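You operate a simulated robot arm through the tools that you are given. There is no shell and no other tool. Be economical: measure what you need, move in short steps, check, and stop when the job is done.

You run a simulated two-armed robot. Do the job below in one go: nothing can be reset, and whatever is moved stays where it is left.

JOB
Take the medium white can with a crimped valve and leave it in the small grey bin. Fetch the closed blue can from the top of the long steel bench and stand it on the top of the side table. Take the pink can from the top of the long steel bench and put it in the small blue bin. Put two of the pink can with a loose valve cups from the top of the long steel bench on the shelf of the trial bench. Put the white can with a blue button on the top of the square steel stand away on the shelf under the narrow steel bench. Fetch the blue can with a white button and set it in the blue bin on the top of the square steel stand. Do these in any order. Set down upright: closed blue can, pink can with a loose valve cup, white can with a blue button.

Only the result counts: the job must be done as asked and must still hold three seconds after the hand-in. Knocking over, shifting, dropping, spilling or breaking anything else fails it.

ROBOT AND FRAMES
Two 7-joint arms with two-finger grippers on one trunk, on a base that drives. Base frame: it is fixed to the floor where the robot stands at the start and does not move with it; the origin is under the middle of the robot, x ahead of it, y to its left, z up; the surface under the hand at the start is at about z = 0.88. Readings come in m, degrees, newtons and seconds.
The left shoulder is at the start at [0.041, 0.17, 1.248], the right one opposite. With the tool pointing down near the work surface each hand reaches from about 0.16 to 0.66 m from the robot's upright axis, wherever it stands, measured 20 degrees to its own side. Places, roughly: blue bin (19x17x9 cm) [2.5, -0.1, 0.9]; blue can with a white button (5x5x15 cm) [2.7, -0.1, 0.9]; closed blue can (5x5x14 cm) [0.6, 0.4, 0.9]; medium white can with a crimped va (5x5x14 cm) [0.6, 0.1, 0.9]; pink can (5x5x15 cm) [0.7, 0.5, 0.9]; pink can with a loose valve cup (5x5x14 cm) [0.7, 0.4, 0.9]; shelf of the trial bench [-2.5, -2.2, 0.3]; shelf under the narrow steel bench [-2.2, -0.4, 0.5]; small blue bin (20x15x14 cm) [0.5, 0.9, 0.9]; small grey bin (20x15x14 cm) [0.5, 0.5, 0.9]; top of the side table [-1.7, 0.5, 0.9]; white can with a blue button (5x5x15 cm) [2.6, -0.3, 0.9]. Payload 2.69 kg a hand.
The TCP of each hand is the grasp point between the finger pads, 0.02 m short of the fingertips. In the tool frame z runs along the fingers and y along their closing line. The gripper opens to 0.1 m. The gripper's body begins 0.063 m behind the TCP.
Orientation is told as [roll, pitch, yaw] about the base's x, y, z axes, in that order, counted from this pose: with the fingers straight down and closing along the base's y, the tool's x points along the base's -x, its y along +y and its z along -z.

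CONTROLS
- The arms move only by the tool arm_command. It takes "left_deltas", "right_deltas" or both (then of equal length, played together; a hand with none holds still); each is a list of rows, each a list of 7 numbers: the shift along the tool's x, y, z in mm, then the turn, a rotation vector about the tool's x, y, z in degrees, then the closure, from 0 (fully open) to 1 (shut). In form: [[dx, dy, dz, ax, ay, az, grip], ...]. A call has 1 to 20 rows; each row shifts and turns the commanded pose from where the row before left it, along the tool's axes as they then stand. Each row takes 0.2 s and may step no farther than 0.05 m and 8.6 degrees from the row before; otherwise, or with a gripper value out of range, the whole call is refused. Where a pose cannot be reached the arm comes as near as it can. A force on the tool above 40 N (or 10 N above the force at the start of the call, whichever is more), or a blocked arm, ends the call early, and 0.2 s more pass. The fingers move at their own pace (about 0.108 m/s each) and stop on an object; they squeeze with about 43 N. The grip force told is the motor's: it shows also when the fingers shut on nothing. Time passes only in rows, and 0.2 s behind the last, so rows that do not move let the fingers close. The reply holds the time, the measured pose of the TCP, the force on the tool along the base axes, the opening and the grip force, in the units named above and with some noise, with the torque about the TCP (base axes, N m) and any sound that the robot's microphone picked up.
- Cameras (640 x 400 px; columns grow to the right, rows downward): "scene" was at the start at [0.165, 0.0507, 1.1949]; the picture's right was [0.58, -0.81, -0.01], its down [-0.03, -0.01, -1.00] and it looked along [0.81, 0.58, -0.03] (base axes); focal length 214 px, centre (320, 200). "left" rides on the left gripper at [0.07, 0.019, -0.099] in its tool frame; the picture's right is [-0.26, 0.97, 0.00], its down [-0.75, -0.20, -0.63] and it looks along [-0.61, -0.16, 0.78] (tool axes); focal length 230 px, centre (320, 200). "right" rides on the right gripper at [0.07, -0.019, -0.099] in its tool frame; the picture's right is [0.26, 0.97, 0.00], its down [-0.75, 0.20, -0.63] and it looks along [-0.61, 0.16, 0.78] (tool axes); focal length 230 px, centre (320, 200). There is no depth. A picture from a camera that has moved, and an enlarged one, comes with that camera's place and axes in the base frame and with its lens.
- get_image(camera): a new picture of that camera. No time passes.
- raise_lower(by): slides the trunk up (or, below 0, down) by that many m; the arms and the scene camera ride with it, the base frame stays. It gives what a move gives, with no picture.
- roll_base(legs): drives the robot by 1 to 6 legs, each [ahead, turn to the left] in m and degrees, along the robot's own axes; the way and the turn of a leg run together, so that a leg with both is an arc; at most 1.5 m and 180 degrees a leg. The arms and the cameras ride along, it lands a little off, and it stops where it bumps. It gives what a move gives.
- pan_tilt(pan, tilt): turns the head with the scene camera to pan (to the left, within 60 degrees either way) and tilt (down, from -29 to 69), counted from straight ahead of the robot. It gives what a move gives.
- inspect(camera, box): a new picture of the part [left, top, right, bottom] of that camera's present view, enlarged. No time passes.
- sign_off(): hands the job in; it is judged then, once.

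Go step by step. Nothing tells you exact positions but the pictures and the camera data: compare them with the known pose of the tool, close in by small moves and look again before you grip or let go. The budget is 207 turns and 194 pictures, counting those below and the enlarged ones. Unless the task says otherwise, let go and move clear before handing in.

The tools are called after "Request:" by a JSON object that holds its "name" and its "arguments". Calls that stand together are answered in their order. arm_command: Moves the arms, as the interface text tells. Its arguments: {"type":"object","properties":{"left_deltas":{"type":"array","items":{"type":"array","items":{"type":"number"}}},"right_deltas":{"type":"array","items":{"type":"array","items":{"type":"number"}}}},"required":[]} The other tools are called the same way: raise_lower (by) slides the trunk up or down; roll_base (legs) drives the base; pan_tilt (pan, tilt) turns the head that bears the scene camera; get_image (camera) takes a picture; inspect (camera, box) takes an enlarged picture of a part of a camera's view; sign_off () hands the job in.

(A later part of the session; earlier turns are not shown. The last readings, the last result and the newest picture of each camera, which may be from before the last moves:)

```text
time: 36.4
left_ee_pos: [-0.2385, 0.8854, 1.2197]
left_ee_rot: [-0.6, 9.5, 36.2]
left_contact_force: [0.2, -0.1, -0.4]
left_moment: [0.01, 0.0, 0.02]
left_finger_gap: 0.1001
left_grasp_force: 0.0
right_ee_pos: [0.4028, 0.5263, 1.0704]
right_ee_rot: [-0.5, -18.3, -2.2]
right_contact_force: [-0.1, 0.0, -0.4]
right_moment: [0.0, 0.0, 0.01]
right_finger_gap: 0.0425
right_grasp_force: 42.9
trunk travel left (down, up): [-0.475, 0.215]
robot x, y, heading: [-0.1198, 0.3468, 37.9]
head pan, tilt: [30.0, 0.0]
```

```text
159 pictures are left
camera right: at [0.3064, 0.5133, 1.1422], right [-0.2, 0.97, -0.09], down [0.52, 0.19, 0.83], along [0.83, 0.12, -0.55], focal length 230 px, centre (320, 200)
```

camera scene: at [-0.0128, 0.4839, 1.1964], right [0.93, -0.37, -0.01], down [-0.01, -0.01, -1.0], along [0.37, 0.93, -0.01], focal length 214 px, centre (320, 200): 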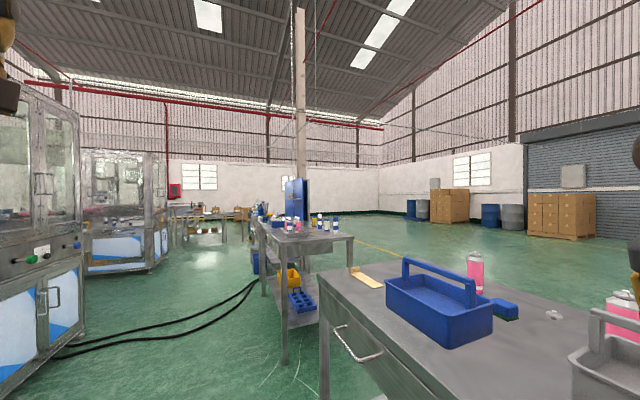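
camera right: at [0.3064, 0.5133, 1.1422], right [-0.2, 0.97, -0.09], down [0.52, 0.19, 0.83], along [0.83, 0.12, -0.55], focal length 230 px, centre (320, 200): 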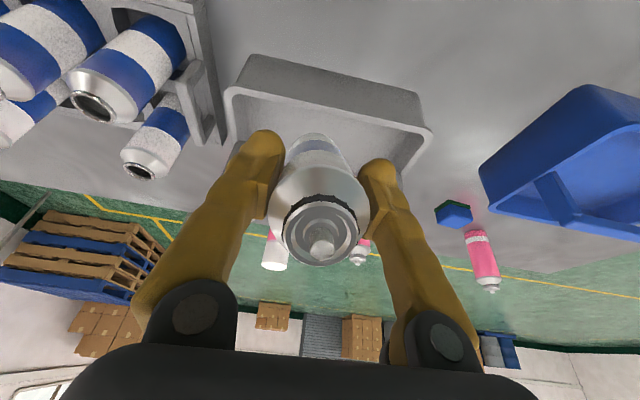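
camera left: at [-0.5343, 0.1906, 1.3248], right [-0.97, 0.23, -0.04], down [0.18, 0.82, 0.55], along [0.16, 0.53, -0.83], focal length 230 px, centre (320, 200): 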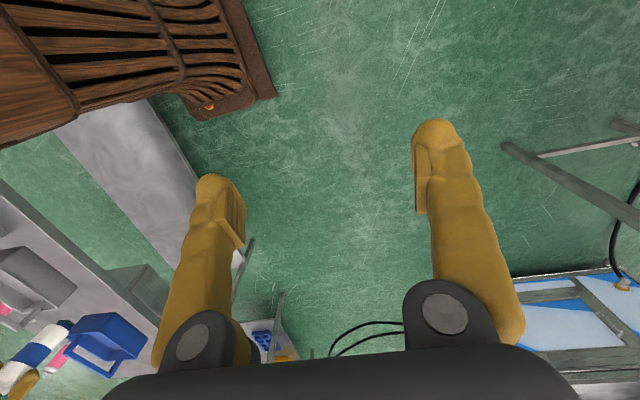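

Request:
{"name": "pan_tilt", "arguments": {"pan": 50, "tilt": -25}}

Request:
{"name": "get_image", "arguments": {"camera": "scene"}}

Request:
{"name": "pan_tilt", "arguments": {"pan": -15, "tilt": 35}}

Request:
{"name": "inspect", "arguments": {"camera": "scene", "box": [240, 50, 480, 200]}}

```text
time: 37.3
left_ee_pos: [-0.2391, 0.885, 1.2194]
left_ee_rot: [-0.6, 9.5, 36.1]
left_contact_force: [-0.5, 0.2, 0.0]
left_moment: [0.01, 0.0, -0.01]
left_finger_gap: 0.1001
left_grasp_force: 0.1
right_ee_pos: [0.4029, 0.5258, 1.0692]
right_ee_rot: [-0.8, -18.1, -2.3]
right_contact_force: [0.4, -0.2, 0.0]
right_moment: [0.0, 0.04, 0.02]
right_finger_gap: 0.0424
right_grasp_force: 43.3
trunk travel left (down, up): [-0.475, 0.215]
robot x, y, heading: [-0.1177, 0.3423, 38.2]
head pan, tilt: [50.0, -25.0]
```

```text
158 pictures are left
camera scene: at [-0.0435, 0.4719, 1.2325], right [1.0, -0.03, -0.01], down [0.0, 0.41, -0.91], along [0.04, 0.91, 0.41], focal length 214 px, centre (320, 200)
```

scene: 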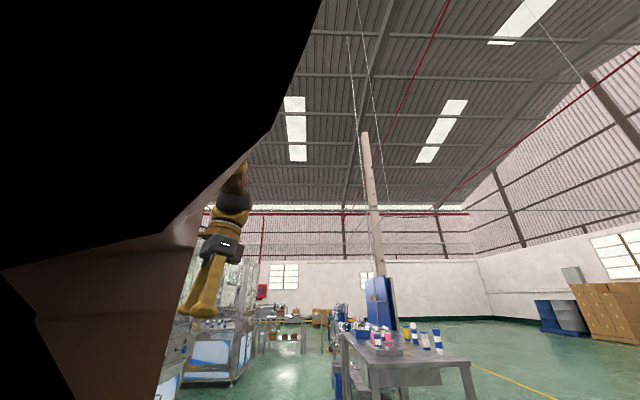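

```text
time: 38.6
left_ee_pos: [-0.2387, 0.8856, 1.2195]
left_ee_rot: [-0.6, 9.5, 36.3]
left_contact_force: [-0.2, -0.1, 0.4]
left_moment: [-0.02, -0.03, -0.03]
left_finger_gap: 0.0999
left_grasp_force: 0.1
right_ee_pos: [0.4034, 0.5251, 1.0683]
right_ee_rot: [-0.7, -18.1, -2.3]
right_contact_force: [-0.2, 0.6, -0.6]
right_moment: [-0.01, 0.04, 0.01]
right_finger_gap: 0.0423
right_grasp_force: 42.5
trunk travel left (down, up): [-0.475, 0.215]
robot x, y, heading: [-0.1223, 0.3464, 38.0]
head pan, tilt: [-15.0, 35.0]
```

```text
2.67 times, centred on (360, 125) of scene
camera zoom: at [0.0338, 0.4345, 1.1401], right [0.39, -0.92, 0.0], down [-0.54, -0.23, -0.81], along [0.75, 0.32, -0.59], focal length 572 px, centre (213, 400)
```

zoom: 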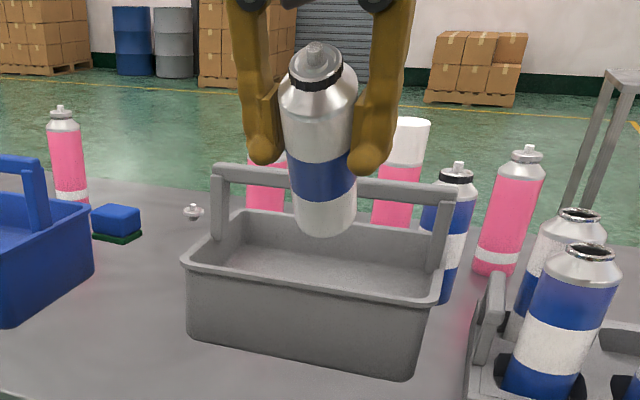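

Request:
{"name": "arm_command", "arguments": {"right_deltas": [[0, 0, -40, 0.5, 0, 0, 1], [0, 0, 0, 0, 6.5, -2, 1], [0, 0, 0, 0, 6.5, 0, 1], [0, 0, 0, 0, 0, 0, 1]]}}

Request:
{"name": "get_image", "arguments": {"camera": "right"}}

Request:
{"name": "inspect", "arguments": {"camera": "scene", "box": [240, 50, 480, 200]}}

```text
time: 39.6
left_ee_pos: [-0.2383, 0.8855, 1.2201]
left_ee_rot: [-0.6, 9.6, 36.2]
left_contact_force: [0.1, 0.8, 0.6]
left_moment: [-0.01, 0.03, 0.02]
left_finger_gap: 0.0999
left_grasp_force: 0.1
right_ee_pos: [0.3901, 0.5282, 1.107]
right_ee_rot: [-1.9, -5.2, -0.3]
right_contact_force: [0.7, 0.2, 0.0]
right_moment: [0.01, -0.01, 0.0]
right_finger_gap: 0.0423
right_grasp_force: 42.8
trunk travel left (down, up): [-0.475, 0.215]
robot x, y, heading: [-0.1139, 0.3457, 38.0]
head pan, tilt: [-15.0, 35.0]
```

```text
156 pictures are left
camera right: at [0.3131, 0.5132, 1.1983], right [-0.25, 0.97, -0.06], down [0.69, 0.22, 0.69], along [0.68, 0.13, -0.72], focal length 230 px, centre (320, 200)
```

right: 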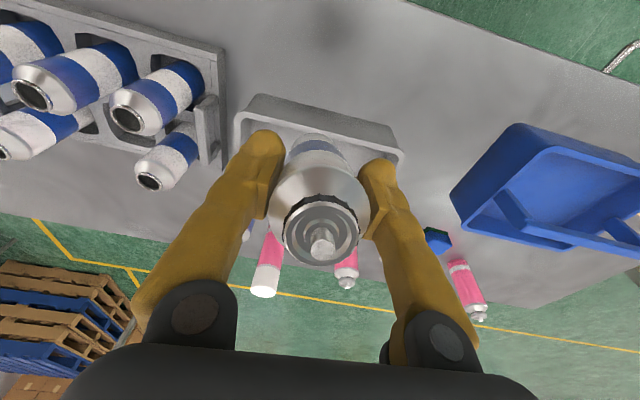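

```text
2.67 times, centred on (360, 125) of scene
camera zoom: at [0.0338, 0.4344, 1.1401], right [0.39, -0.92, 0.0], down [-0.54, -0.23, -0.81], along [0.75, 0.32, -0.59], focal length 572 px, centre (213, 400)
```

zoom: 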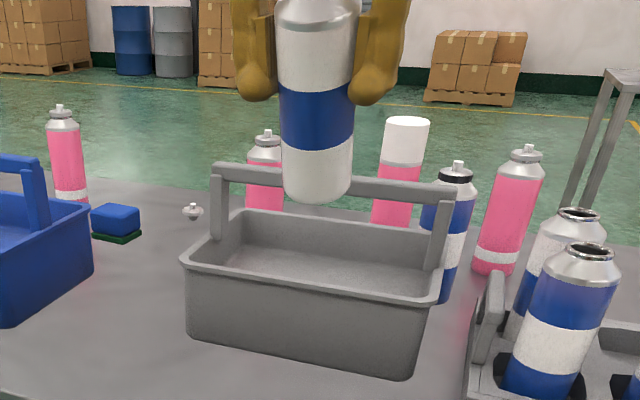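

Request:
{"name": "arm_command", "arguments": {"right_deltas": [[-8, 0, 29, -1.9, 0, 0, 1], [-9, 0, 30, 0, 0, 0, 1], [-9, 0, 30, 0, 0, 0, 1]]}}

Request:
{"name": "inspect", "arguments": {"camera": "scene", "box": [240, 50, 480, 200]}}

```text
time: 40.4
left_ee_pos: [-0.2448, 0.8851, 1.2195]
left_ee_rot: [-0.7, 9.3, 36.2]
left_contact_force: [0.2, -0.9, 0.6]
left_moment: [0.0, -0.07, -0.01]
left_finger_gap: 0.1001
left_grasp_force: 0.0
right_ee_pos: [0.4202, 0.5279, 1.0278]
right_ee_rot: [0.5, -5.9, -0.3]
right_contact_force: [-7.1, 4.7, 32.8]
right_moment: [0.4, -0.27, 0.14]
right_finger_gap: 0.0429
right_grasp_force: 42.7
trunk travel left (down, up): [-0.475, 0.215]
robot x, y, heading: [-0.1188, 0.3478, 37.9]
head pan, tilt: [-15.0, 35.0]
```

```text
2.67 times, centred on (360, 125) of scene
camera zoom: at [0.029, 0.4333, 1.1413], right [0.39, -0.92, 0.01], down [-0.53, -0.23, -0.81], along [0.75, 0.32, -0.58], focal length 572 px, centre (213, 400)
```

zoom: 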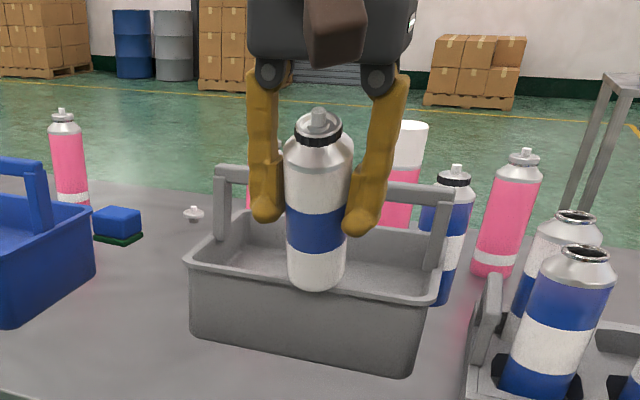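

Request:
{"name": "inspect", "arguments": {"camera": "scene", "box": [310, 80, 410, 180]}}

Request:
{"name": "get_image", "arguments": {"camera": "right"}}

```text
4.00 times, centred on (360, 130) of scene
camera zoom: at [0.029, 0.4333, 1.1413], right [0.39, -0.92, 0.01], down [-0.53, -0.23, -0.81], along [0.75, 0.32, -0.58], focal length 858 px, centre (160, 480)
```

zoom: 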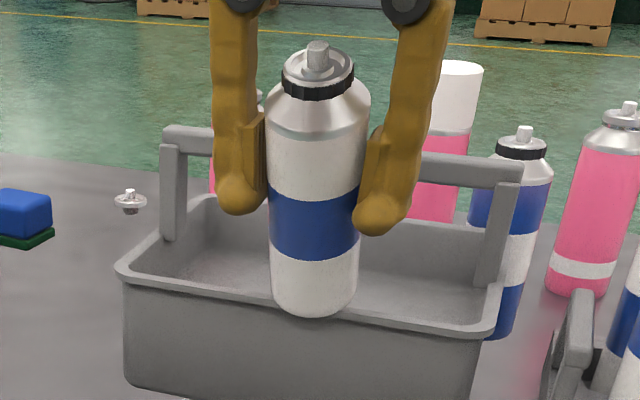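

```text
152 pictures are left
camera right: at [0.3425, 0.5082, 1.1172], right [-0.25, 0.97, -0.02], down [0.68, 0.19, 0.7], along [0.68, 0.16, -0.71], focal length 230 px, centre (320, 200)
```

right: 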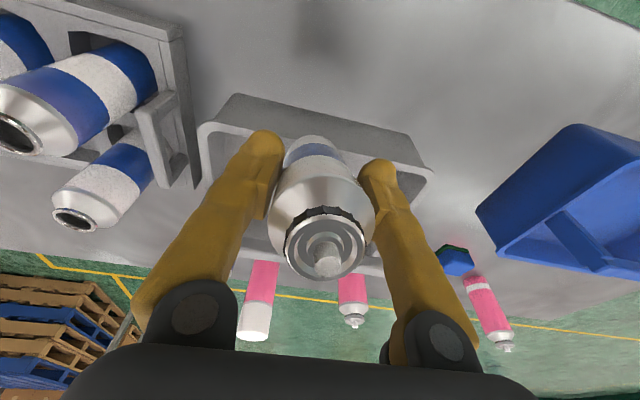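

The can bottom is resting on the near rim; the bin was nudged ~3.5 cm forward earlier, which I'll correct afterwards. I raise and re-aim through the gap between rim and handle.

Request:
{"name": "arm_command", "arguments": {"right_deltas": [[10, 0, -28, 0, 0, 0, 1], [-25, 0, 3, 0, 0, 0, 1], [0, 0, 0, 0, 0, 0, 1]]}}

Request:
{"name": "inspect", "arguments": {"camera": "scene", "box": [290, 70, 430, 180]}}

Request:
{"name": "get_image", "arguments": {"camera": "right"}}

```text
time: 41.2
left_ee_pos: [-0.2393, 0.8853, 1.2198]
left_ee_rot: [-0.8, 9.6, 36.2]
left_contact_force: [-0.1, -0.1, 0.5]
left_moment: [-0.03, -0.02, -0.03]
left_finger_gap: 0.1
left_grasp_force: 0.1
right_ee_pos: [0.4376, 0.527, 1.0466]
right_ee_rot: [-0.1, -5.1, -0.3]
right_contact_force: [-0.3, -0.5, 0.1]
right_moment: [-0.01, -0.01, -0.02]
right_finger_gap: 0.0423
right_grasp_force: 43.3
trunk travel left (down, up): [-0.475, 0.215]
robot x, y, heading: [-0.1189, 0.3465, 38.1]
head pan, tilt: [-15.0, 35.0]
```

```text
3.64 times, centred on (360, 125) of scene
camera zoom: at [0.0328, 0.4345, 1.1402], right [0.39, -0.92, 0.0], down [-0.54, -0.23, -0.81], along [0.75, 0.32, -0.59], focal length 780 px, centre (174, 473)
```

zoom: 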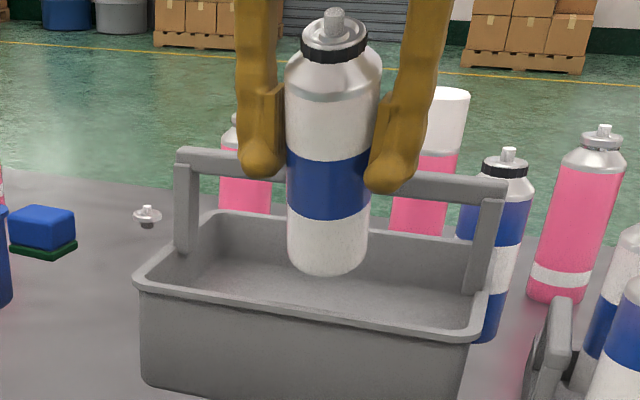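

```text
150 pictures are left
camera right: at [0.361, 0.509, 1.1388], right [-0.25, 0.97, -0.02], down [0.69, 0.2, 0.7], along [0.68, 0.16, -0.72], focal length 230 px, centre (320, 200)
```

right: 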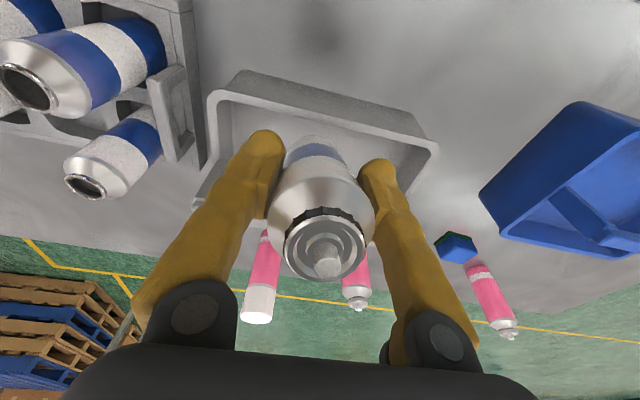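

Request:
{"name": "arm_command", "arguments": {"right_deltas": [[-7, 0, 20, 0, 0, 0, 1], [-7, 0, 20, 0, 0, 0, 1], [0, 0, 0, 0, 0, 0, 1]]}}

Request:
{"name": "inspect", "arguments": {"camera": "scene", "box": [290, 70, 430, 180]}}

Request:
{"name": "get_image", "arguments": {"camera": "right"}}

```text
time: 42.0
left_ee_pos: [-0.2385, 0.8851, 1.221]
left_ee_rot: [-0.6, 9.5, 36.1]
left_contact_force: [-0.4, -0.2, 0.5]
left_moment: [0.0, -0.02, 0.01]
left_finger_gap: 0.0998
left_grasp_force: 0.0
right_ee_pos: [0.4554, 0.5273, 1.0065]
right_ee_rot: [-0.1, -5.2, -0.4]
right_contact_force: [-0.2, 0.3, -0.9]
right_moment: [-0.03, 0.02, 0.0]
right_finger_gap: 0.0428
right_grasp_force: 43.1
trunk travel left (down, up): [-0.475, 0.215]
robot x, y, heading: [-0.1154, 0.3464, 38.3]
head pan, tilt: [-15.0, 35.0]
```

```text
3.64 times, centred on (360, 125) of scene
camera zoom: at [0.0337, 0.4345, 1.1401], right [0.39, -0.92, 0.0], down [-0.54, -0.23, -0.81], along [0.75, 0.32, -0.59], focal length 780 px, centre (174, 473)
```

zoom: 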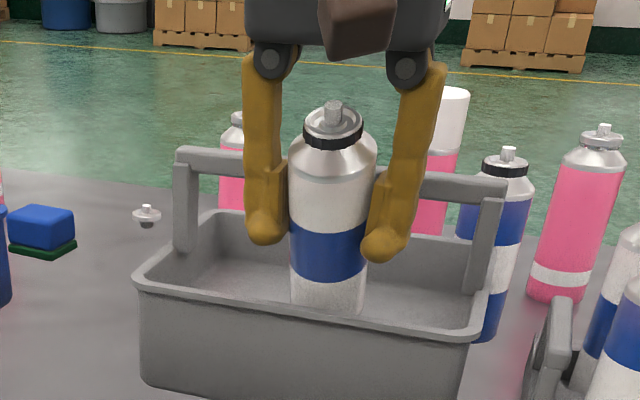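

```text
148 pictures are left
camera right: at [0.3781, 0.5081, 1.0983], right [-0.25, 0.97, -0.02], down [0.69, 0.2, 0.7], along [0.68, 0.16, -0.72], focal length 230 px, centre (320, 200)
```

right: 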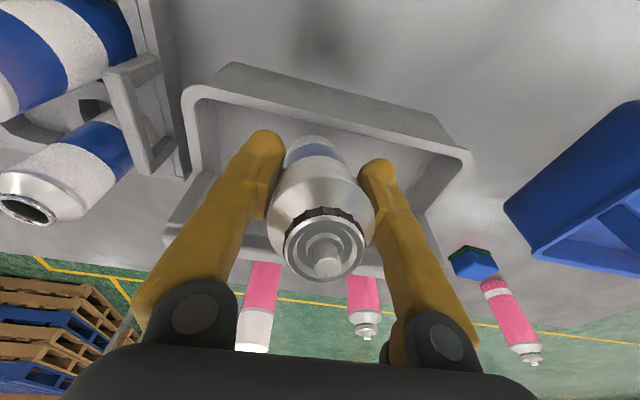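

It is inside the rim without contact. Lowering the rest of the way.

Request:
{"name": "arm_command", "arguments": {"right_deltas": [[-5, 0, 13, 0, 0, 0, 1], [-4, 0, 12, 0, 0, 0, 1], [0, 0, 0, 0, 0, 0, 1]]}}

Request:
{"name": "inspect", "arguments": {"camera": "scene", "box": [290, 70, 430, 180]}}

```text
time: 42.8
left_ee_pos: [-0.2425, 0.8849, 1.2206]
left_ee_rot: [-0.6, 9.4, 36.2]
left_contact_force: [-0.9, 0.1, 0.5]
left_moment: [0.01, -0.01, 0.02]
left_finger_gap: 0.0997
left_grasp_force: 0.0
right_ee_pos: [0.4653, 0.5287, 0.9886]
right_ee_rot: [0.5, -5.9, -0.2]
right_contact_force: [-0.1, -0.3, 38.1]
right_moment: [0.03, -0.49, 0.0]
right_finger_gap: 0.0425
right_grasp_force: 42.9
trunk travel left (down, up): [-0.475, 0.215]
robot x, y, heading: [-0.1164, 0.3449, 38.3]
head pan, tilt: [-15.0, 35.0]
```

```text
3.64 times, centred on (360, 125) of scene
camera zoom: at [0.0303, 0.4335, 1.1411], right [0.39, -0.92, 0.01], down [-0.54, -0.23, -0.81], along [0.75, 0.32, -0.58], focal length 780 px, centre (174, 473)
```

zoom: 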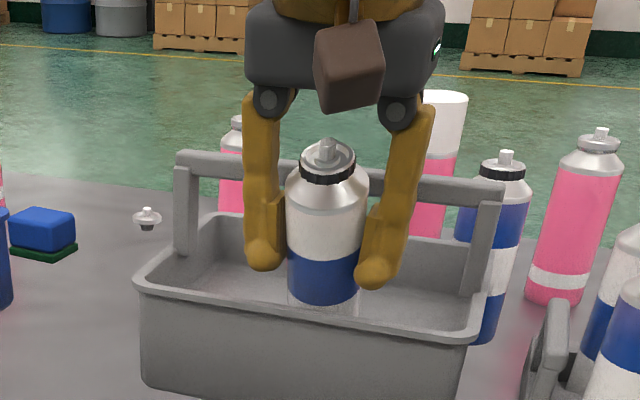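

Request:
{"name": "arm_command", "arguments": {"right_deltas": [[0, 0, -4, 0, 0, 0, 1], [0, 0, 0, 0, 0, 0, 0.4], [0, 0, 0, 0, 0, 0, 0.2], [0, 0, 0, 0, 0, 0, 0.2], [5, 0, -30, 0, 0, 0, 0.2], [0, 0, -40, 0, 0, 0, 0.2], [0, 0, -40, 0, 0, 0, 0.2]]}}

Request:
{"name": "get_image", "arguments": {"camera": "right"}}

Request:
{"name": "get_image", "arguments": {"camera": "scene"}}

```text
time: 44.4
left_ee_pos: [-0.2404, 0.8859, 1.2184]
left_ee_rot: [-0.7, 9.5, 36.2]
left_contact_force: [-0.1, 0.4, 0.2]
left_moment: [0.06, -0.02, 0.0]
left_finger_gap: 0.1002
left_grasp_force: 0.1
right_ee_pos: [0.4506, 0.5284, 1.0973]
right_ee_rot: [0.0, -5.1, -0.3]
right_contact_force: [0.2, 0.0, 0.3]
right_moment: [0.01, -0.05, 0.0]
right_finger_gap: 0.0801
right_grasp_force: 0.1
trunk travel left (down, up): [-0.475, 0.215]
robot x, y, heading: [-0.1184, 0.3465, 38.0]
head pan, tilt: [-15.0, 35.0]
```

```text
146 pictures are left
camera right: at [0.3729, 0.5105, 1.1896], right [-0.25, 0.97, -0.02], down [0.69, 0.2, 0.7], along [0.68, 0.16, -0.72], focal length 230 px, centre (320, 200)
```

right: 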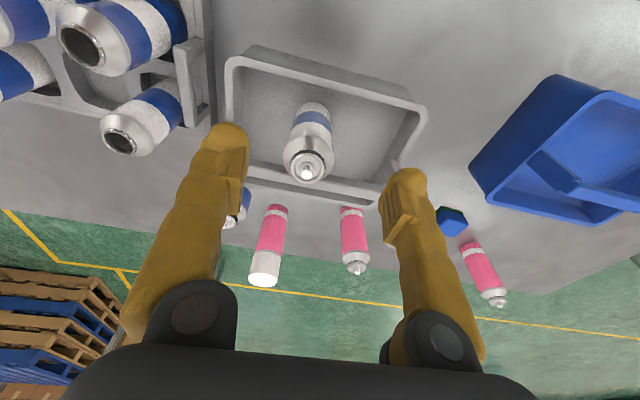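

```text
145 pictures are left
camera scene: at [0.0329, 0.4342, 1.1402], right [0.39, -0.92, 0.0], down [-0.54, -0.23, -0.81], along [0.75, 0.32, -0.59], focal length 214 px, centre (320, 200)
```

scene: 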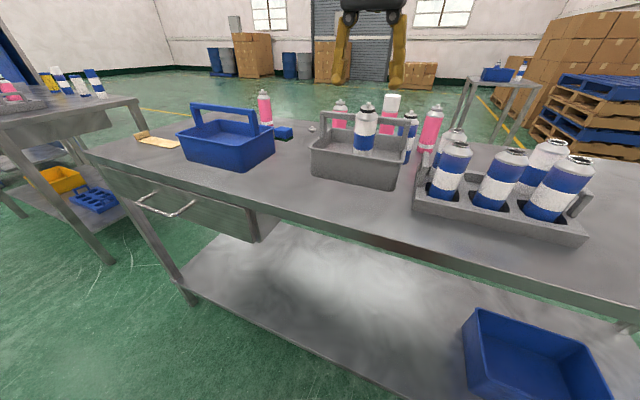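

The white can stands in the grey bin. Next I need the far side of the bench for the pinks, so I back off and look for a clear route around the right end.

Request:
{"name": "roll_base", "arguments": {"legs": [[-0.3, 0], [0, -85]]}}

Request:
{"name": "pan_tilt", "arguments": {"pan": 0, "tilt": 30}}

Request:
{"name": "get_image", "arguments": {"camera": "scene"}}

```text
time: 50.2
left_ee_pos: [0.1674, 0.3356, 1.2202]
left_ee_rot: [-0.6, 9.6, -47.9]
left_contact_force: [-0.1, -0.9, -0.2]
left_moment: [-0.02, -0.01, -0.03]
left_finger_gap: 0.0999
left_grasp_force: 0.1
right_ee_pos: [-0.1156, -0.389, 1.0973]
right_ee_rot: [0.0, -5.2, -84.3]
right_contact_force: [-0.4, 0.0, -0.6]
right_moment: [0.01, 0.0, -0.06]
right_finger_gap: 0.0798
right_grasp_force: 0.1
trunk travel left (down, up): [-0.475, 0.215]
robot x, y, heading: [-0.3516, 0.1652, -46.0]
head pan, tilt: [-15.0, 35.0]
```

```text
time: 50.9
left_ee_pos: [0.1544, 0.3504, 1.2241]
left_ee_rot: [-0.8, 8.5, -47.8]
left_contact_force: [-0.2, 0.0, -0.1]
left_moment: [0.01, -0.03, 0.0]
left_finger_gap: 0.1002
left_grasp_force: 0.0
right_ee_pos: [-0.1291, -0.3758, 1.1067]
right_ee_rot: [0.6, -5.9, -84.4]
right_contact_force: [-0.4, -0.9, 0.6]
right_moment: [-0.04, 0.01, 0.01]
right_finger_gap: 0.0798
right_grasp_force: 0.0
trunk travel left (down, up): [-0.475, 0.215]
robot x, y, heading: [-0.3503, 0.1636, -46.2]
head pan, tilt: [0.0, 30.0]
```

```text
144 pictures are left
camera scene: at [-0.2253, 0.0346, 1.148], right [-0.72, -0.7, 0.0], down [-0.36, 0.37, -0.86], along [0.6, -0.62, -0.51], focal length 214 px, centre (320, 200)
```

scene: 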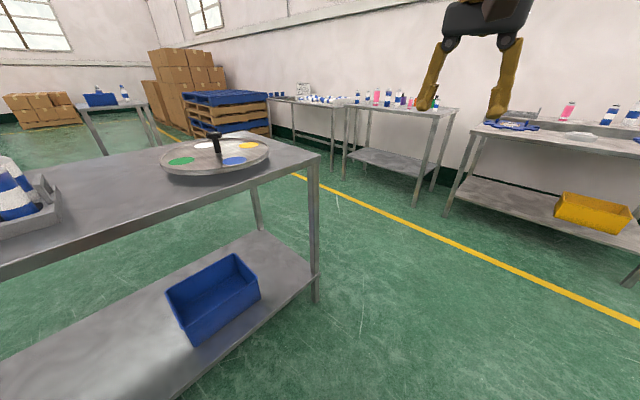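

Request:
{"name": "roll_base", "arguments": {"legs": [[0, -28.5], [1.31, 0], [0, 74.5], [1.35, 0], [0, 90]]}}

Request:
{"name": "get_image", "arguments": {"camera": "scene"}}

```text
time: 63.3
left_ee_pos: [0.2738, -0.61, 1.2233]
left_ee_rot: [-0.9, 9.0, -0.3]
left_contact_force: [-0.4, -0.4, -0.2]
left_moment: [0.01, 0.09, 0.03]
left_finger_gap: 0.1
left_grasp_force: 0.0
right_ee_pos: [0.6236, -1.3047, 1.1206]
right_ee_rot: [1.5, -7.2, -36.9]
right_contact_force: [0.0, 1.0, -1.2]
right_moment: [0.01, 0.04, -0.03]
right_finger_gap: 0.0797
right_grasp_force: 0.0
trunk travel left (down, up): [-0.475, 0.215]
robot x, y, heading: [0.1035, -1.1116, 3.8]
head pan, tilt: [0.0, 30.0]
stopped in leg 4: the robot was blocked; the commanded pose is now the measured one
```

```text
143 pictures are left
camera scene: at [0.2854, -1.1003, 1.1471], right [0.06, -1.0, 0.0], down [-0.52, -0.03, -0.86], along [0.85, 0.05, -0.52], focal length 214 px, centre (320, 200)
```

scene: 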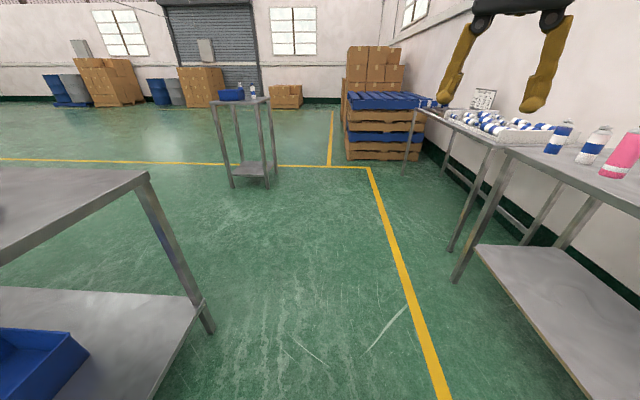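

Request:
{"name": "roll_base", "arguments": {"legs": [[0, -6], [0.6, 0]]}}

```text
time: 67.3
left_ee_pos: [0.9328, -0.6569, 1.2237]
left_ee_rot: [-0.9, 9.0, -6.4]
left_contact_force: [0.2, 0.5, 0.5]
left_moment: [0.0, 0.03, 0.02]
left_finger_gap: 0.1001
left_grasp_force: 0.1
right_ee_pos: [1.207, -1.3855, 1.122]
right_ee_rot: [1.7, -7.3, -43.1]
right_contact_force: [-0.8, 0.2, 0.9]
right_moment: [0.0, -0.03, 0.01]
right_finger_gap: 0.08
right_grasp_force: 0.1
trunk travel left (down, up): [-0.475, 0.215]
robot x, y, heading: [0.712, -1.1371, -2.5]
head pan, tilt: [0.0, 30.0]
```

Request:
{"name": "roll_base", "arguments": {"legs": [[0.62, 0], [0, 92.5]]}}

Request:
{"name": "roll_base", "arguments": {"legs": [[0.8, 0]]}}

Request:
{"name": "pan_tilt", "arguments": {"pan": 40, "tilt": 30}}

Request:
{"name": "get_image", "arguments": {"camera": "scene"}}

```text
time: 74.8
left_ee_pos: [0.8485, -0.9759, 1.2246]
left_ee_rot: [-0.9, 8.4, 85.5]
left_contact_force: [-0.6, -0.6, -0.5]
left_moment: [-0.03, 0.0, 0.02]
left_finger_gap: 0.0999
left_grasp_force: 0.1
right_ee_pos: [1.5659, -0.6756, 1.1309]
right_ee_rot: [2.3, -8.1, 48.9]
right_contact_force: [0.0, 0.3, 0.6]
right_moment: [-0.01, 0.02, 0.02]
right_finger_gap: 0.0801
right_grasp_force: 0.1
trunk travel left (down, up): [-0.475, 0.215]
robot x, y, heading: [1.3419, -1.1642, 89.6]
head pan, tilt: [0.0, 30.0]
```

```text
time: 79.1
left_ee_pos: [0.8702, -0.1806, 1.2214]
left_ee_rot: [-1.1, 9.9, 84.1]
left_contact_force: [-0.2, -0.4, -0.8]
left_moment: [0.0, -0.03, 0.0]
left_finger_gap: 0.0999
left_grasp_force: 0.0
right_ee_pos: [1.595, 0.1049, 1.137]
right_ee_rot: [2.8, -8.7, 47.4]
right_contact_force: [-0.1, -0.1, 0.1]
right_moment: [-0.03, -0.03, 0.01]
right_finger_gap: 0.0799
right_grasp_force: 0.0
trunk travel left (down, up): [-0.475, 0.215]
robot x, y, heading: [1.3582, -0.3555, 88.1]
head pan, tilt: [0.0, 30.0]
```

```text
time: 80.2
left_ee_pos: [0.8694, -0.2013, 1.2184]
left_ee_rot: [-1.1, 11.5, 84.1]
left_contact_force: [0.5, 0.0, 0.0]
left_moment: [0.0, 0.02, 0.01]
left_finger_gap: 0.1
left_grasp_force: 0.0
right_ee_pos: [1.5937, 0.0884, 1.1438]
right_ee_rot: [3.5, -9.5, 47.3]
right_contact_force: [-0.1, -0.8, 0.0]
right_moment: [0.02, -0.02, 0.03]
right_finger_gap: 0.0799
right_grasp_force: 0.1
trunk travel left (down, up): [-0.475, 0.215]
robot x, y, heading: [1.3603, -0.3591, 88.1]
head pan, tilt: [40.0, 30.0]
```

```text
142 pictures are left
camera scene: at [1.3071, -0.1983, 1.1482], right [0.79, 0.62, -0.01], down [0.31, -0.41, -0.86], along [-0.53, 0.67, -0.51], focal length 214 px, centre (320, 200)
```

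scene: 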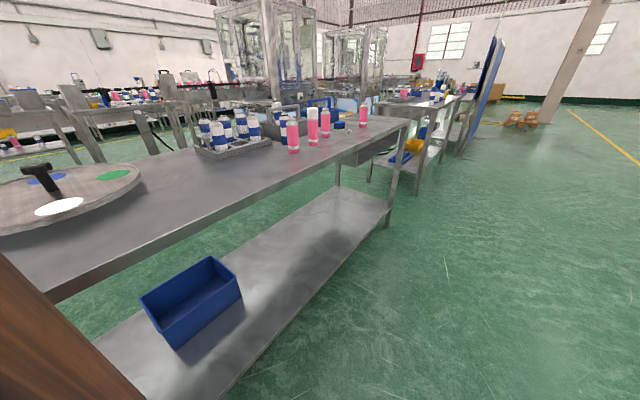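

Request:
{"name": "roll_base", "arguments": {"legs": [[0.97, 0]]}}

Request:
{"name": "roll_base", "arguments": {"legs": [[0, 92]]}}

Request:
{"name": "pan_tilt", "arguments": {"pan": 0, "tilt": 35}}

Request:
{"name": "get_image", "arguments": {"camera": "scene"}}

```text
time: 85.1
left_ee_pos: [0.9103, 0.7519, 1.2187]
left_ee_rot: [-1.2, 11.5, 83.3]
left_contact_force: [-0.4, 0.2, 0.3]
left_moment: [0.03, -0.01, -0.02]
left_finger_gap: 0.1001
left_grasp_force: 0.1
right_ee_pos: [1.6393, 1.0304, 1.1442]
right_ee_rot: [3.3, -9.3, 46.5]
right_contact_force: [-0.1, 0.4, 0.1]
right_moment: [0.01, 0.0, 0.04]
right_finger_gap: 0.0802
right_grasp_force: 0.0
trunk travel left (down, up): [-0.475, 0.215]
robot x, y, heading: [1.3949, 0.5835, 87.1]
head pan, tilt: [40.0, 30.0]
```

```text
time: 89.5
left_ee_pos: [1.2663, 0.0949, 1.22]
left_ee_rot: [-1.4, 10.6, 174.9]
left_contact_force: [-0.3, -0.5, 0.3]
left_moment: [0.02, -0.02, -0.02]
left_finger_gap: 0.0999
left_grasp_force: 0.1
right_ee_pos: [0.9672, 0.8175, 1.1509]
right_ee_rot: [3.9, -10.2, 138.1]
right_contact_force: [-0.4, -0.2, 0.0]
right_moment: [-0.01, 0.0, -0.03]
right_finger_gap: 0.0802
right_grasp_force: 0.1
trunk travel left (down, up): [-0.475, 0.215]
robot x, y, heading: [1.4023, 0.59, 178.8]
head pan, tilt: [40.0, 30.0]
```

```text
time: 90.6
left_ee_pos: [1.2857, 0.0969, 1.2186]
left_ee_rot: [-1.4, 11.9, 174.8]
left_contact_force: [0.3, 0.0, -0.5]
left_moment: [0.0, 0.0, 0.01]
left_finger_gap: 0.0999
left_grasp_force: 0.1
right_ee_pos: [0.9839, 0.8164, 1.1576]
right_ee_rot: [4.5, -10.9, 137.9]
right_contact_force: [1.2, -0.1, -0.4]
right_moment: [0.02, 0.01, -0.03]
right_finger_gap: 0.08
right_grasp_force: 0.1
trunk travel left (down, up): [-0.475, 0.215]
robot x, y, heading: [1.3974, 0.5974, 179.0]
head pan, tilt: [0.0, 35.0]
```

```text
141 pictures are left
camera scene: at [1.2206, 0.5959, 1.14], right [0.02, 1.0, 0.0], down [0.59, -0.01, -0.81], along [-0.81, 0.02, -0.59], focal length 214 px, centre (320, 200)
```

scene: 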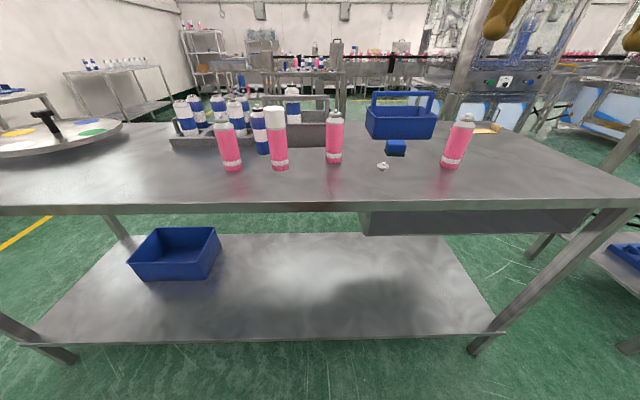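

Request:
{"name": "roll_base", "arguments": {"legs": [[0.25, 0]]}}

Request:
{"name": "get_image", "arguments": {"camera": "right"}}

```text
time: 92.4
left_ee_pos: [1.0195, 0.1039, 1.2195]
left_ee_rot: [-1.4, 11.8, 174.3]
left_contact_force: [-0.4, -0.5, 0.2]
left_moment: [0.03, -0.06, 0.01]
left_finger_gap: 0.0998
left_grasp_force: 0.1
right_ee_pos: [0.7238, 0.8271, 1.1548]
right_ee_rot: [4.1, -10.6, 137.5]
right_contact_force: [-0.8, -0.4, -0.3]
right_moment: [-0.03, -0.01, -0.02]
right_finger_gap: 0.0802
right_grasp_force: 0.1
trunk travel left (down, up): [-0.475, 0.215]
robot x, y, heading: [1.143, 0.6051, 178.2]
head pan, tilt: [0.0, 35.0]
```

```text
140 pictures are left
camera right: at [0.8071, 0.7872, 1.2366], right [-0.45, -0.89, 0.02], down [-0.56, 0.31, 0.77], along [-0.69, 0.34, -0.64], focal length 230 px, centre (320, 200)
```

right: 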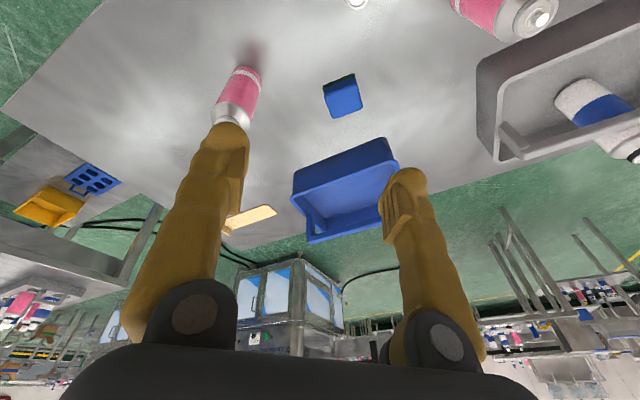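

Request:
{"name": "arm_command", "arguments": {"right_deltas": [[0, 0, 0, 0.8, 2.1, -8.3, 0], [0, 0, 0, 0.8, 2.1, -8.3, 0], [0, 0, 0, 0.8, 2.1, -8.3, 0], [0, 0, 0, 0.8, 2.1, -8.3, 0], [0, 0, 0, 0.8, 2.1, -8.3, 0], [-4, 45, 4, 0, 0, 0, 0], [-4, 46, 4, 0, 0, 0, 0], [-4, 46, 4, 0, 0, 0, 0], [-4, 46, 4, 0, 0, 0, 0], [-4, 46, 4, 0, 0, 0, 0], [-2, 46, 4, 0, 0, 0, 0], [-2, 46, 4, 0, 0, 0, 0]]}}

Request:
{"name": "get_image", "arguments": {"camera": "right"}}

```text
time: 95.2
left_ee_pos: [1.0701, 0.1037, 1.2184]
left_ee_rot: [-1.6, 14.1, 174.3]
left_contact_force: [1.1, -0.2, -0.2]
left_moment: [0.01, 0.06, -0.03]
left_finger_gap: 0.1001
left_grasp_force: 0.0
right_ee_pos: [0.7197, 0.5197, 1.1565]
right_ee_rot: [-0.3, -4.0, 176.2]
right_contact_force: [0.4, -1.3, 0.1]
right_moment: [0.01, 0.08, 0.02]
right_finger_gap: 0.1
right_grasp_force: 0.1
trunk travel left (down, up): [-0.475, 0.215]
robot x, y, heading: [1.148, 0.5973, 178.3]
head pan, tilt: [0.0, 35.0]
stopped in row 12 (right hand): the arm was blocked; the commanded pose is now the measured one
```

```text
139 pictures are left
camera right: at [0.7981, 0.533, 1.2502], right [0.19, -0.98, -0.02], down [-0.72, -0.16, 0.68], along [-0.67, -0.11, -0.73], focal length 230 px, centre (320, 200)
```

right: 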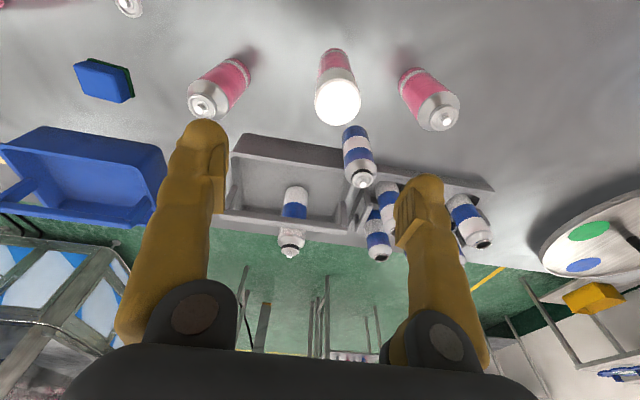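

Request:
{"name": "arm_command", "arguments": {"left_deltas": [[-40, 0, 0, 0, -5, 0, 0], [-40, 0, 10, 0, -5, 0, 0], [-40, 0, 10, 0, -4, 0, 0], [-40, 0, 10, 1, 0, 0, 0], [-40, 0, 10, 0, 0, 0, 0], [-40, 0, 10, 0, 0, 0, 0], [-40, 0, 10, 0, 0, 0, 0]]}}

Request:
{"name": "arm_command", "arguments": {"right_deltas": [[0, -20, 0, 0, 0, 0, 0], [0, 0, 0, 0, 0, 0, 0]]}}

```text
time: 96.8
left_ee_pos: [0.7787, 0.13, 1.149]
left_ee_rot: [-2.8, -1.9, 174.7]
left_contact_force: [-0.1, 0.3, 0.2]
left_moment: [0.04, -0.03, 0.02]
left_finger_gap: 0.0998
left_grasp_force: 0.2
right_ee_pos: [0.7138, 0.52, 1.1537]
right_ee_rot: [-0.3, -3.6, 176.1]
right_contact_force: [-0.4, -0.3, 0.0]
right_moment: [0.01, -0.02, 0.01]
right_finger_gap: 0.1001
right_grasp_force: 0.0
trunk travel left (down, up): [-0.475, 0.215]
robot x, y, heading: [1.1432, 0.6023, 178.4]
head pan, tilt: [0.0, 35.0]
```

```text
time: 97.4
left_ee_pos: [0.7807, 0.1305, 1.1502]
left_ee_rot: [-2.5, -2.1, 174.7]
left_contact_force: [0.0, 0.3, -0.1]
left_moment: [-0.03, 0.0, 0.0]
left_finger_gap: 0.0999
left_grasp_force: 0.1
right_ee_pos: [0.715, 0.5389, 1.1535]
right_ee_rot: [-0.3, -3.7, 176.2]
right_contact_force: [0.9, 0.6, 0.0]
right_moment: [0.03, -0.01, -0.01]
right_finger_gap: 0.1
right_grasp_force: 0.0
trunk travel left (down, up): [-0.475, 0.215]
robot x, y, heading: [1.1448, 0.6022, 178.3]
head pan, tilt: [0.0, 35.0]
```

Request:
{"name": "arm_command", "arguments": {"left_deltas": [[0, -30, 0, -2.5, 2.1, -5.3, 0], [-11, -49, 4, 0, 0, 0, 0], [-11, -49, 4, 0, 0, 0, 0], [-11, -49, 4, 0, 0, 0, 0], [-12, -49, 4, 0, 0, 0, 0], [-12, -49, 4, 0, 0, 0, 0], [-12, -49, 4, 0, 0, 0, 0], [-12, -49, 4, 0, 0, 0, 0]], "right_deltas": [[5, -42, -5, 0, 0, 0, 0], [5, -42, -5, 0, 0, 0, 0], [5, -42, -5, 0, 0, 0, 0], [5, -42, -5, 0, 0, 0, 0], [5, -42, -5, 0, 0, 0, 0], [5, -42, -5, 0, 0, 0, 0], [5, -42, -5, 0, 0, 0, 0], [5, -42, -5, 0, 0, 0, 0]]}}

Request:
{"name": "get_image", "arguments": {"camera": "left"}}

```text
refused: row 2 steps farther than a row can; nothing moved
```

```text
138 pictures are left
camera left: at [0.852, 0.0999, 1.244], right [-0.35, -0.94, -0.03], down [-0.71, 0.24, 0.66], along [-0.61, 0.25, -0.75], focal length 230 px, centre (320, 200)
```

left: 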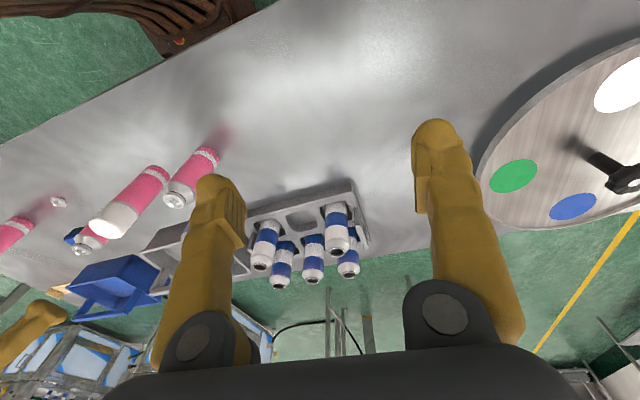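

Request:
{"name": "arm_command", "arguments": {"left_deltas": [[0, -30, 0, -2.5, 2.1, -5.3, 0], [-10, -43, 4, 0, 0, 0, 0], [-10, -43, 4, 0, 0, 0, 0], [-10, -43, 4, 0, 0, 0, 0], [-10, -43, 4, 0, 0, 0, 0], [-10, -43, 4, 0, 0, 0, 0], [-10, -43, 4, 0, 0, 0, 0], [-10, -43, 4, 0, 0, 0, 0], [-10, -43, 4, 0, 0, 0, 0]], "right_deltas": [[5, -38, -5, 0, 0, 0, 0], [5, -38, -5, 0, 0, 0, 0], [5, -38, -5, 0, 0, 0, 0], [5, -38, -5, 0, 0, 0, 0], [5, -38, -5, 0, 0, 0, 0], [5, -38, -5, 0, 0, 0, 0], [5, -38, -5, 0, 0, 0, 0], [5, -38, -5, 0, 0, 0, 0], [0, 0, 0, 0, 0, 0, 0]]}}

Request:
{"name": "get_image", "arguments": {"camera": "left"}}

```text
time: 99.4
left_ee_pos: [0.7056, 0.5062, 1.1228]
left_ee_rot: [0.0, 0.2, 180.0]
left_contact_force: [0.9, -0.1, -0.9]
left_moment: [-0.01, 0.0, -0.02]
left_finger_gap: 0.0997
left_grasp_force: 0.1
right_ee_pos: [0.7828, 0.8392, 1.1876]
right_ee_rot: [-0.2, -2.1, 176.0]
right_contact_force: [0.5, 0.3, -0.4]
right_moment: [0.03, -0.01, 0.0]
right_finger_gap: 0.1002
right_grasp_force: 0.0
trunk travel left (down, up): [-0.475, 0.215]
robot x, y, heading: [1.1435, 0.5997, 178.4]
head pan, tilt: [0.0, 35.0]
```

```text
137 pictures are left
camera left: at [0.7759, 0.4869, 1.2209], right [-0.26, -0.97, 0.0], down [-0.75, 0.2, 0.63], along [-0.61, 0.16, -0.78], focal length 230 px, centre (320, 200)
```

left: 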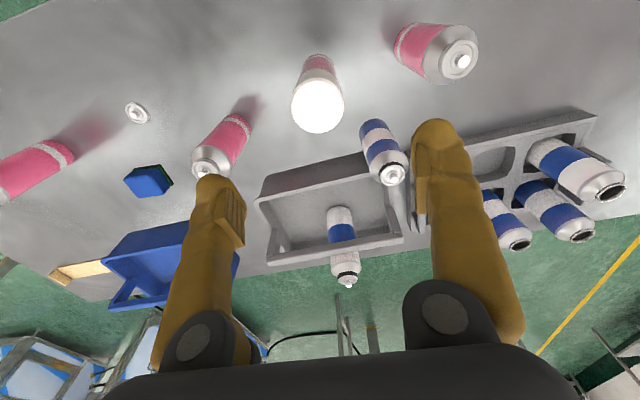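

Request:
{"name": "arm_command", "arguments": {"left_deltas": [[11, 3, 30, 0, 0, 0, 0], [0, 0, 40, 0, 0, 0, 0], [0, 0, 40, 0, 0, 0, 0], [0, 0, 36, 0, 0, 0, 0], [0, 0, 6, 0, 0, 0, 0]]}}

Request:
{"name": "get_image", "arguments": {"camera": "left"}}

```text
time: 100.6
left_ee_pos: [0.7177, 0.5007, 0.967]
left_ee_rot: [0.0, 0.1, 180.0]
left_contact_force: [-0.1, 0.0, 0.1]
left_moment: [-0.01, -0.01, 0.01]
left_finger_gap: 0.1001
left_grasp_force: 0.1
right_ee_pos: [0.7829, 0.8398, 1.1871]
right_ee_rot: [-0.3, -2.2, 176.0]
right_contact_force: [-0.2, 0.9, 0.5]
right_moment: [0.0, -0.01, 0.01]
right_finger_gap: 0.1001
right_grasp_force: 0.2
trunk travel left (down, up): [-0.475, 0.215]
robot x, y, heading: [1.1429, 0.6017, 178.5]
head pan, tilt: [0.0, 35.0]
```

```text
136 pictures are left
camera left: at [0.7868, 0.4823, 1.0653], right [-0.26, -0.97, 0.0], down [-0.75, 0.2, 0.63], along [-0.61, 0.16, -0.78], focal length 230 px, centre (320, 200)
```

left: 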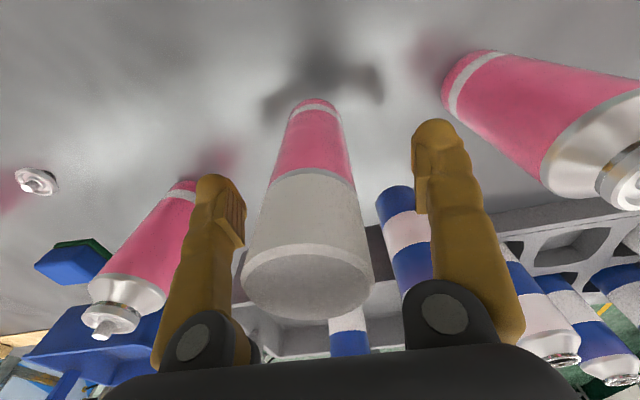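

Request:
{"name": "arm_command", "arguments": {"left_deltas": [[0, 0, 0, 0, 0, 0, 1], [0, 0, 0, 0, 0, 0, 1], [0, 0, 0, 0, 0, 0, 1], [0, 0, -30, 0, 0, 0, 1], [0, 0, -40, 0, 0, 0, 1], [0, 0, -45, 0, 0, 0, 1], [0, 0, -45, 0, 0, 0, 1], [0, 0, -45, 0, 0, 0, 1], [40, 0, 0, 0, 0, 0, 1]]}}

Request:
{"name": "get_image", "arguments": {"camera": "left"}}

```text
time: 102.6
left_ee_pos: [0.7616, 0.501, 1.1741]
left_ee_rot: [0.1, 0.1, 180.0]
left_contact_force: [0.4, 0.3, -1.5]
left_moment: [-0.01, 0.02, 0.02]
left_finger_gap: 0.0433
left_grasp_force: 42.9
right_ee_pos: [0.7842, 0.8403, 1.1881]
right_ee_rot: [-0.3, -2.3, 176.1]
right_contact_force: [-0.5, 0.0, 0.0]
right_moment: [0.04, 0.03, 0.01]
right_finger_gap: 0.1001
right_grasp_force: 0.1
trunk travel left (down, up): [-0.475, 0.215]
robot x, y, heading: [1.1468, 0.5996, 178.5]
head pan, tilt: [0.0, 35.0]
```

```text
135 pictures are left
camera left: at [0.8315, 0.4827, 1.2723], right [-0.26, -0.97, 0.0], down [-0.75, 0.2, 0.63], along [-0.61, 0.16, -0.78], focal length 230 px, centre (320, 200)
```

left: 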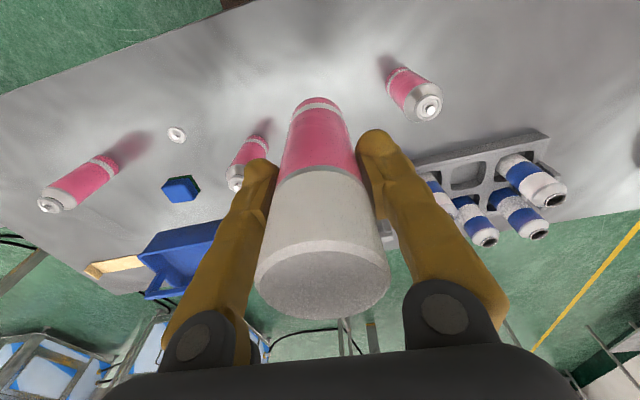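

Request:
{"name": "roll_base", "arguments": {"legs": [[-0.15, 0], [0, -88.5]]}}

Request:
{"name": "roll_base", "arguments": {"legs": [[0.5, 0]]}}

Request:
{"name": "roll_base", "arguments": {"legs": [[0, 90]]}}

```text
time: 107.9
left_ee_pos: [1.1916, 0.9811, 1.1732]
left_ee_rot: [0.1, 0.2, 90.2]
left_contact_force: [0.5, 0.0, -1.8]
left_moment: [0.01, -0.04, -0.03]
left_finger_gap: 0.043
left_grasp_force: 43.6
right_ee_pos: [1.5281, 0.961, 1.1868]
right_ee_rot: [-0.3, -2.1, 86.5]
right_contact_force: [-0.3, -0.5, 0.7]
right_moment: [0.01, 0.02, 0.0]
right_finger_gap: 0.0997
right_grasp_force: 0.0
trunk travel left (down, up): [-0.475, 0.215]
robot x, y, heading: [1.2857, 0.5975, 88.8]
head pan, tilt: [0.0, 35.0]
```

```text
time: 108.6
left_ee_pos: [1.1944, 0.9184, 1.1573]
left_ee_rot: [0.6, 3.8, 90.2]
left_contact_force: [0.7, -0.8, -1.8]
left_moment: [0.05, 0.05, -0.03]
left_finger_gap: 0.043
left_grasp_force: 43.5
right_ee_pos: [1.5307, 0.8927, 1.1539]
right_ee_rot: [0.2, 5.0, 86.6]
right_contact_force: [0.7, -0.7, -1.1]
right_moment: [0.02, 0.09, 0.03]
right_finger_gap: 0.1001
right_grasp_force: 0.1
trunk travel left (down, up): [-0.475, 0.215]
robot x, y, heading: [1.2851, 0.6, 88.7]
head pan, tilt: [0.0, 35.0]
stopped in leg 1: the robot was blocked; the commanded pose is now the measured one
```

```text
time: 109.5
left_ee_pos: [1.1848, 0.8717, 1.1477]
left_ee_rot: [0.7, 6.3, 91.4]
left_contact_force: [-0.5, -0.9, -0.9]
left_moment: [0.05, 0.0, 0.03]
left_finger_gap: 0.0427
left_grasp_force: 43.6
right_ee_pos: [1.5216, 0.8533, 1.1419]
right_ee_rot: [-0.3, 8.6, 88.3]
right_contact_force: [-0.2, -0.2, 0.6]
right_moment: [0.05, 0.02, -0.01]
right_finger_gap: 0.0999
right_grasp_force: 0.1
trunk travel left (down, up): [-0.475, 0.215]
robot x, y, heading: [1.2871, 0.6006, 89.9]
head pan, tilt: [0.0, 35.0]
stopped in leg 1: the robot was blocked; the commanded pose is now the measured one
```

Request:
{"name": "roll_base", "arguments": {"legs": [[0.5, 0]]}}

```text
time: 112.5
left_ee_pos: [1.183, 1.3842, 1.1474]
left_ee_rot: [0.5, 6.4, 91.6]
left_contact_force: [0.5, -0.1, -0.7]
left_moment: [0.0, -0.06, 0.0]
left_finger_gap: 0.043
left_grasp_force: 42.9
right_ee_pos: [1.5207, 1.3658, 1.1416]
right_ee_rot: [-0.3, 8.4, 88.3]
right_contact_force: [0.0, 0.3, 0.3]
right_moment: [-0.01, 0.01, -0.01]
right_finger_gap: 0.0999
right_grasp_force: 0.0
trunk travel left (down, up): [-0.475, 0.215]
robot x, y, heading: [1.2866, 1.1076, 89.9]
head pan, tilt: [0.0, 35.0]
```

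Request:
{"name": "roll_base", "arguments": {"legs": [[0, 89]]}}

Request:
{"name": "get_image", "arguments": {"camera": "scene"}}

```text
time: 113.4
left_ee_pos: [1.1765, 1.3126, 1.1322]
left_ee_rot: [0.9, 10.9, 92.8]
left_contact_force: [-0.2, -0.5, -1.8]
left_moment: [0.04, -0.03, 0.0]
left_finger_gap: 0.0427
left_grasp_force: 43.1
right_ee_pos: [1.5134, 1.3355, 1.1365]
right_ee_rot: [0.9, 11.2, 86.6]
right_contact_force: [-0.2, 0.7, 0.5]
right_moment: [0.0, 0.0, 0.02]
right_finger_gap: 0.1
right_grasp_force: 0.1
trunk travel left (down, up): [-0.475, 0.215]
robot x, y, heading: [1.2833, 1.1096, 91.4]
head pan, tilt: [0.0, 35.0]
stopped in leg 1: the robot was blocked; the commanded pose is now the measured one
```

```text
134 pictures are left
camera scene: at [1.2813, 1.284, 1.1401], right [1.0, 0.02, 0.0], down [0.01, -0.59, -0.81], along [-0.02, 0.81, -0.59], focal length 214 px, centre (320, 200)
```

scene: 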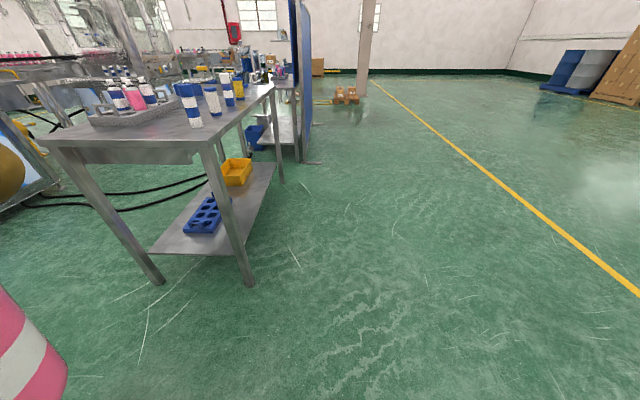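

Request:
{"name": "roll_base", "arguments": {"legs": [[0, 87]]}}

```text
time: 114.3
left_ee_pos: [1.18, 1.3129, 1.142]
left_ee_rot: [-1.9, 6.1, 90.8]
left_contact_force: [-89.4, 258.9, 31.7]
left_moment: [-33.59, -9.88, -12.76]
left_finger_gap: 0.0429
left_grasp_force: 42.7
right_ee_pos: [1.5034, 1.3351, 1.1407]
right_ee_rot: [2.2, 13.1, 85.5]
right_contact_force: [0.5, 0.2, 0.9]
right_moment: [0.03, 0.02, 0.02]
right_finger_gap: 0.1003
right_grasp_force: 0.0
trunk travel left (down, up): [-0.475, 0.215]
robot x, y, heading: [1.2859, 1.1115, 93.1]
head pan, tilt: [0.0, 35.0]
stopped in leg 1: the robot was blocked; the commanded pose is now the measured one
```

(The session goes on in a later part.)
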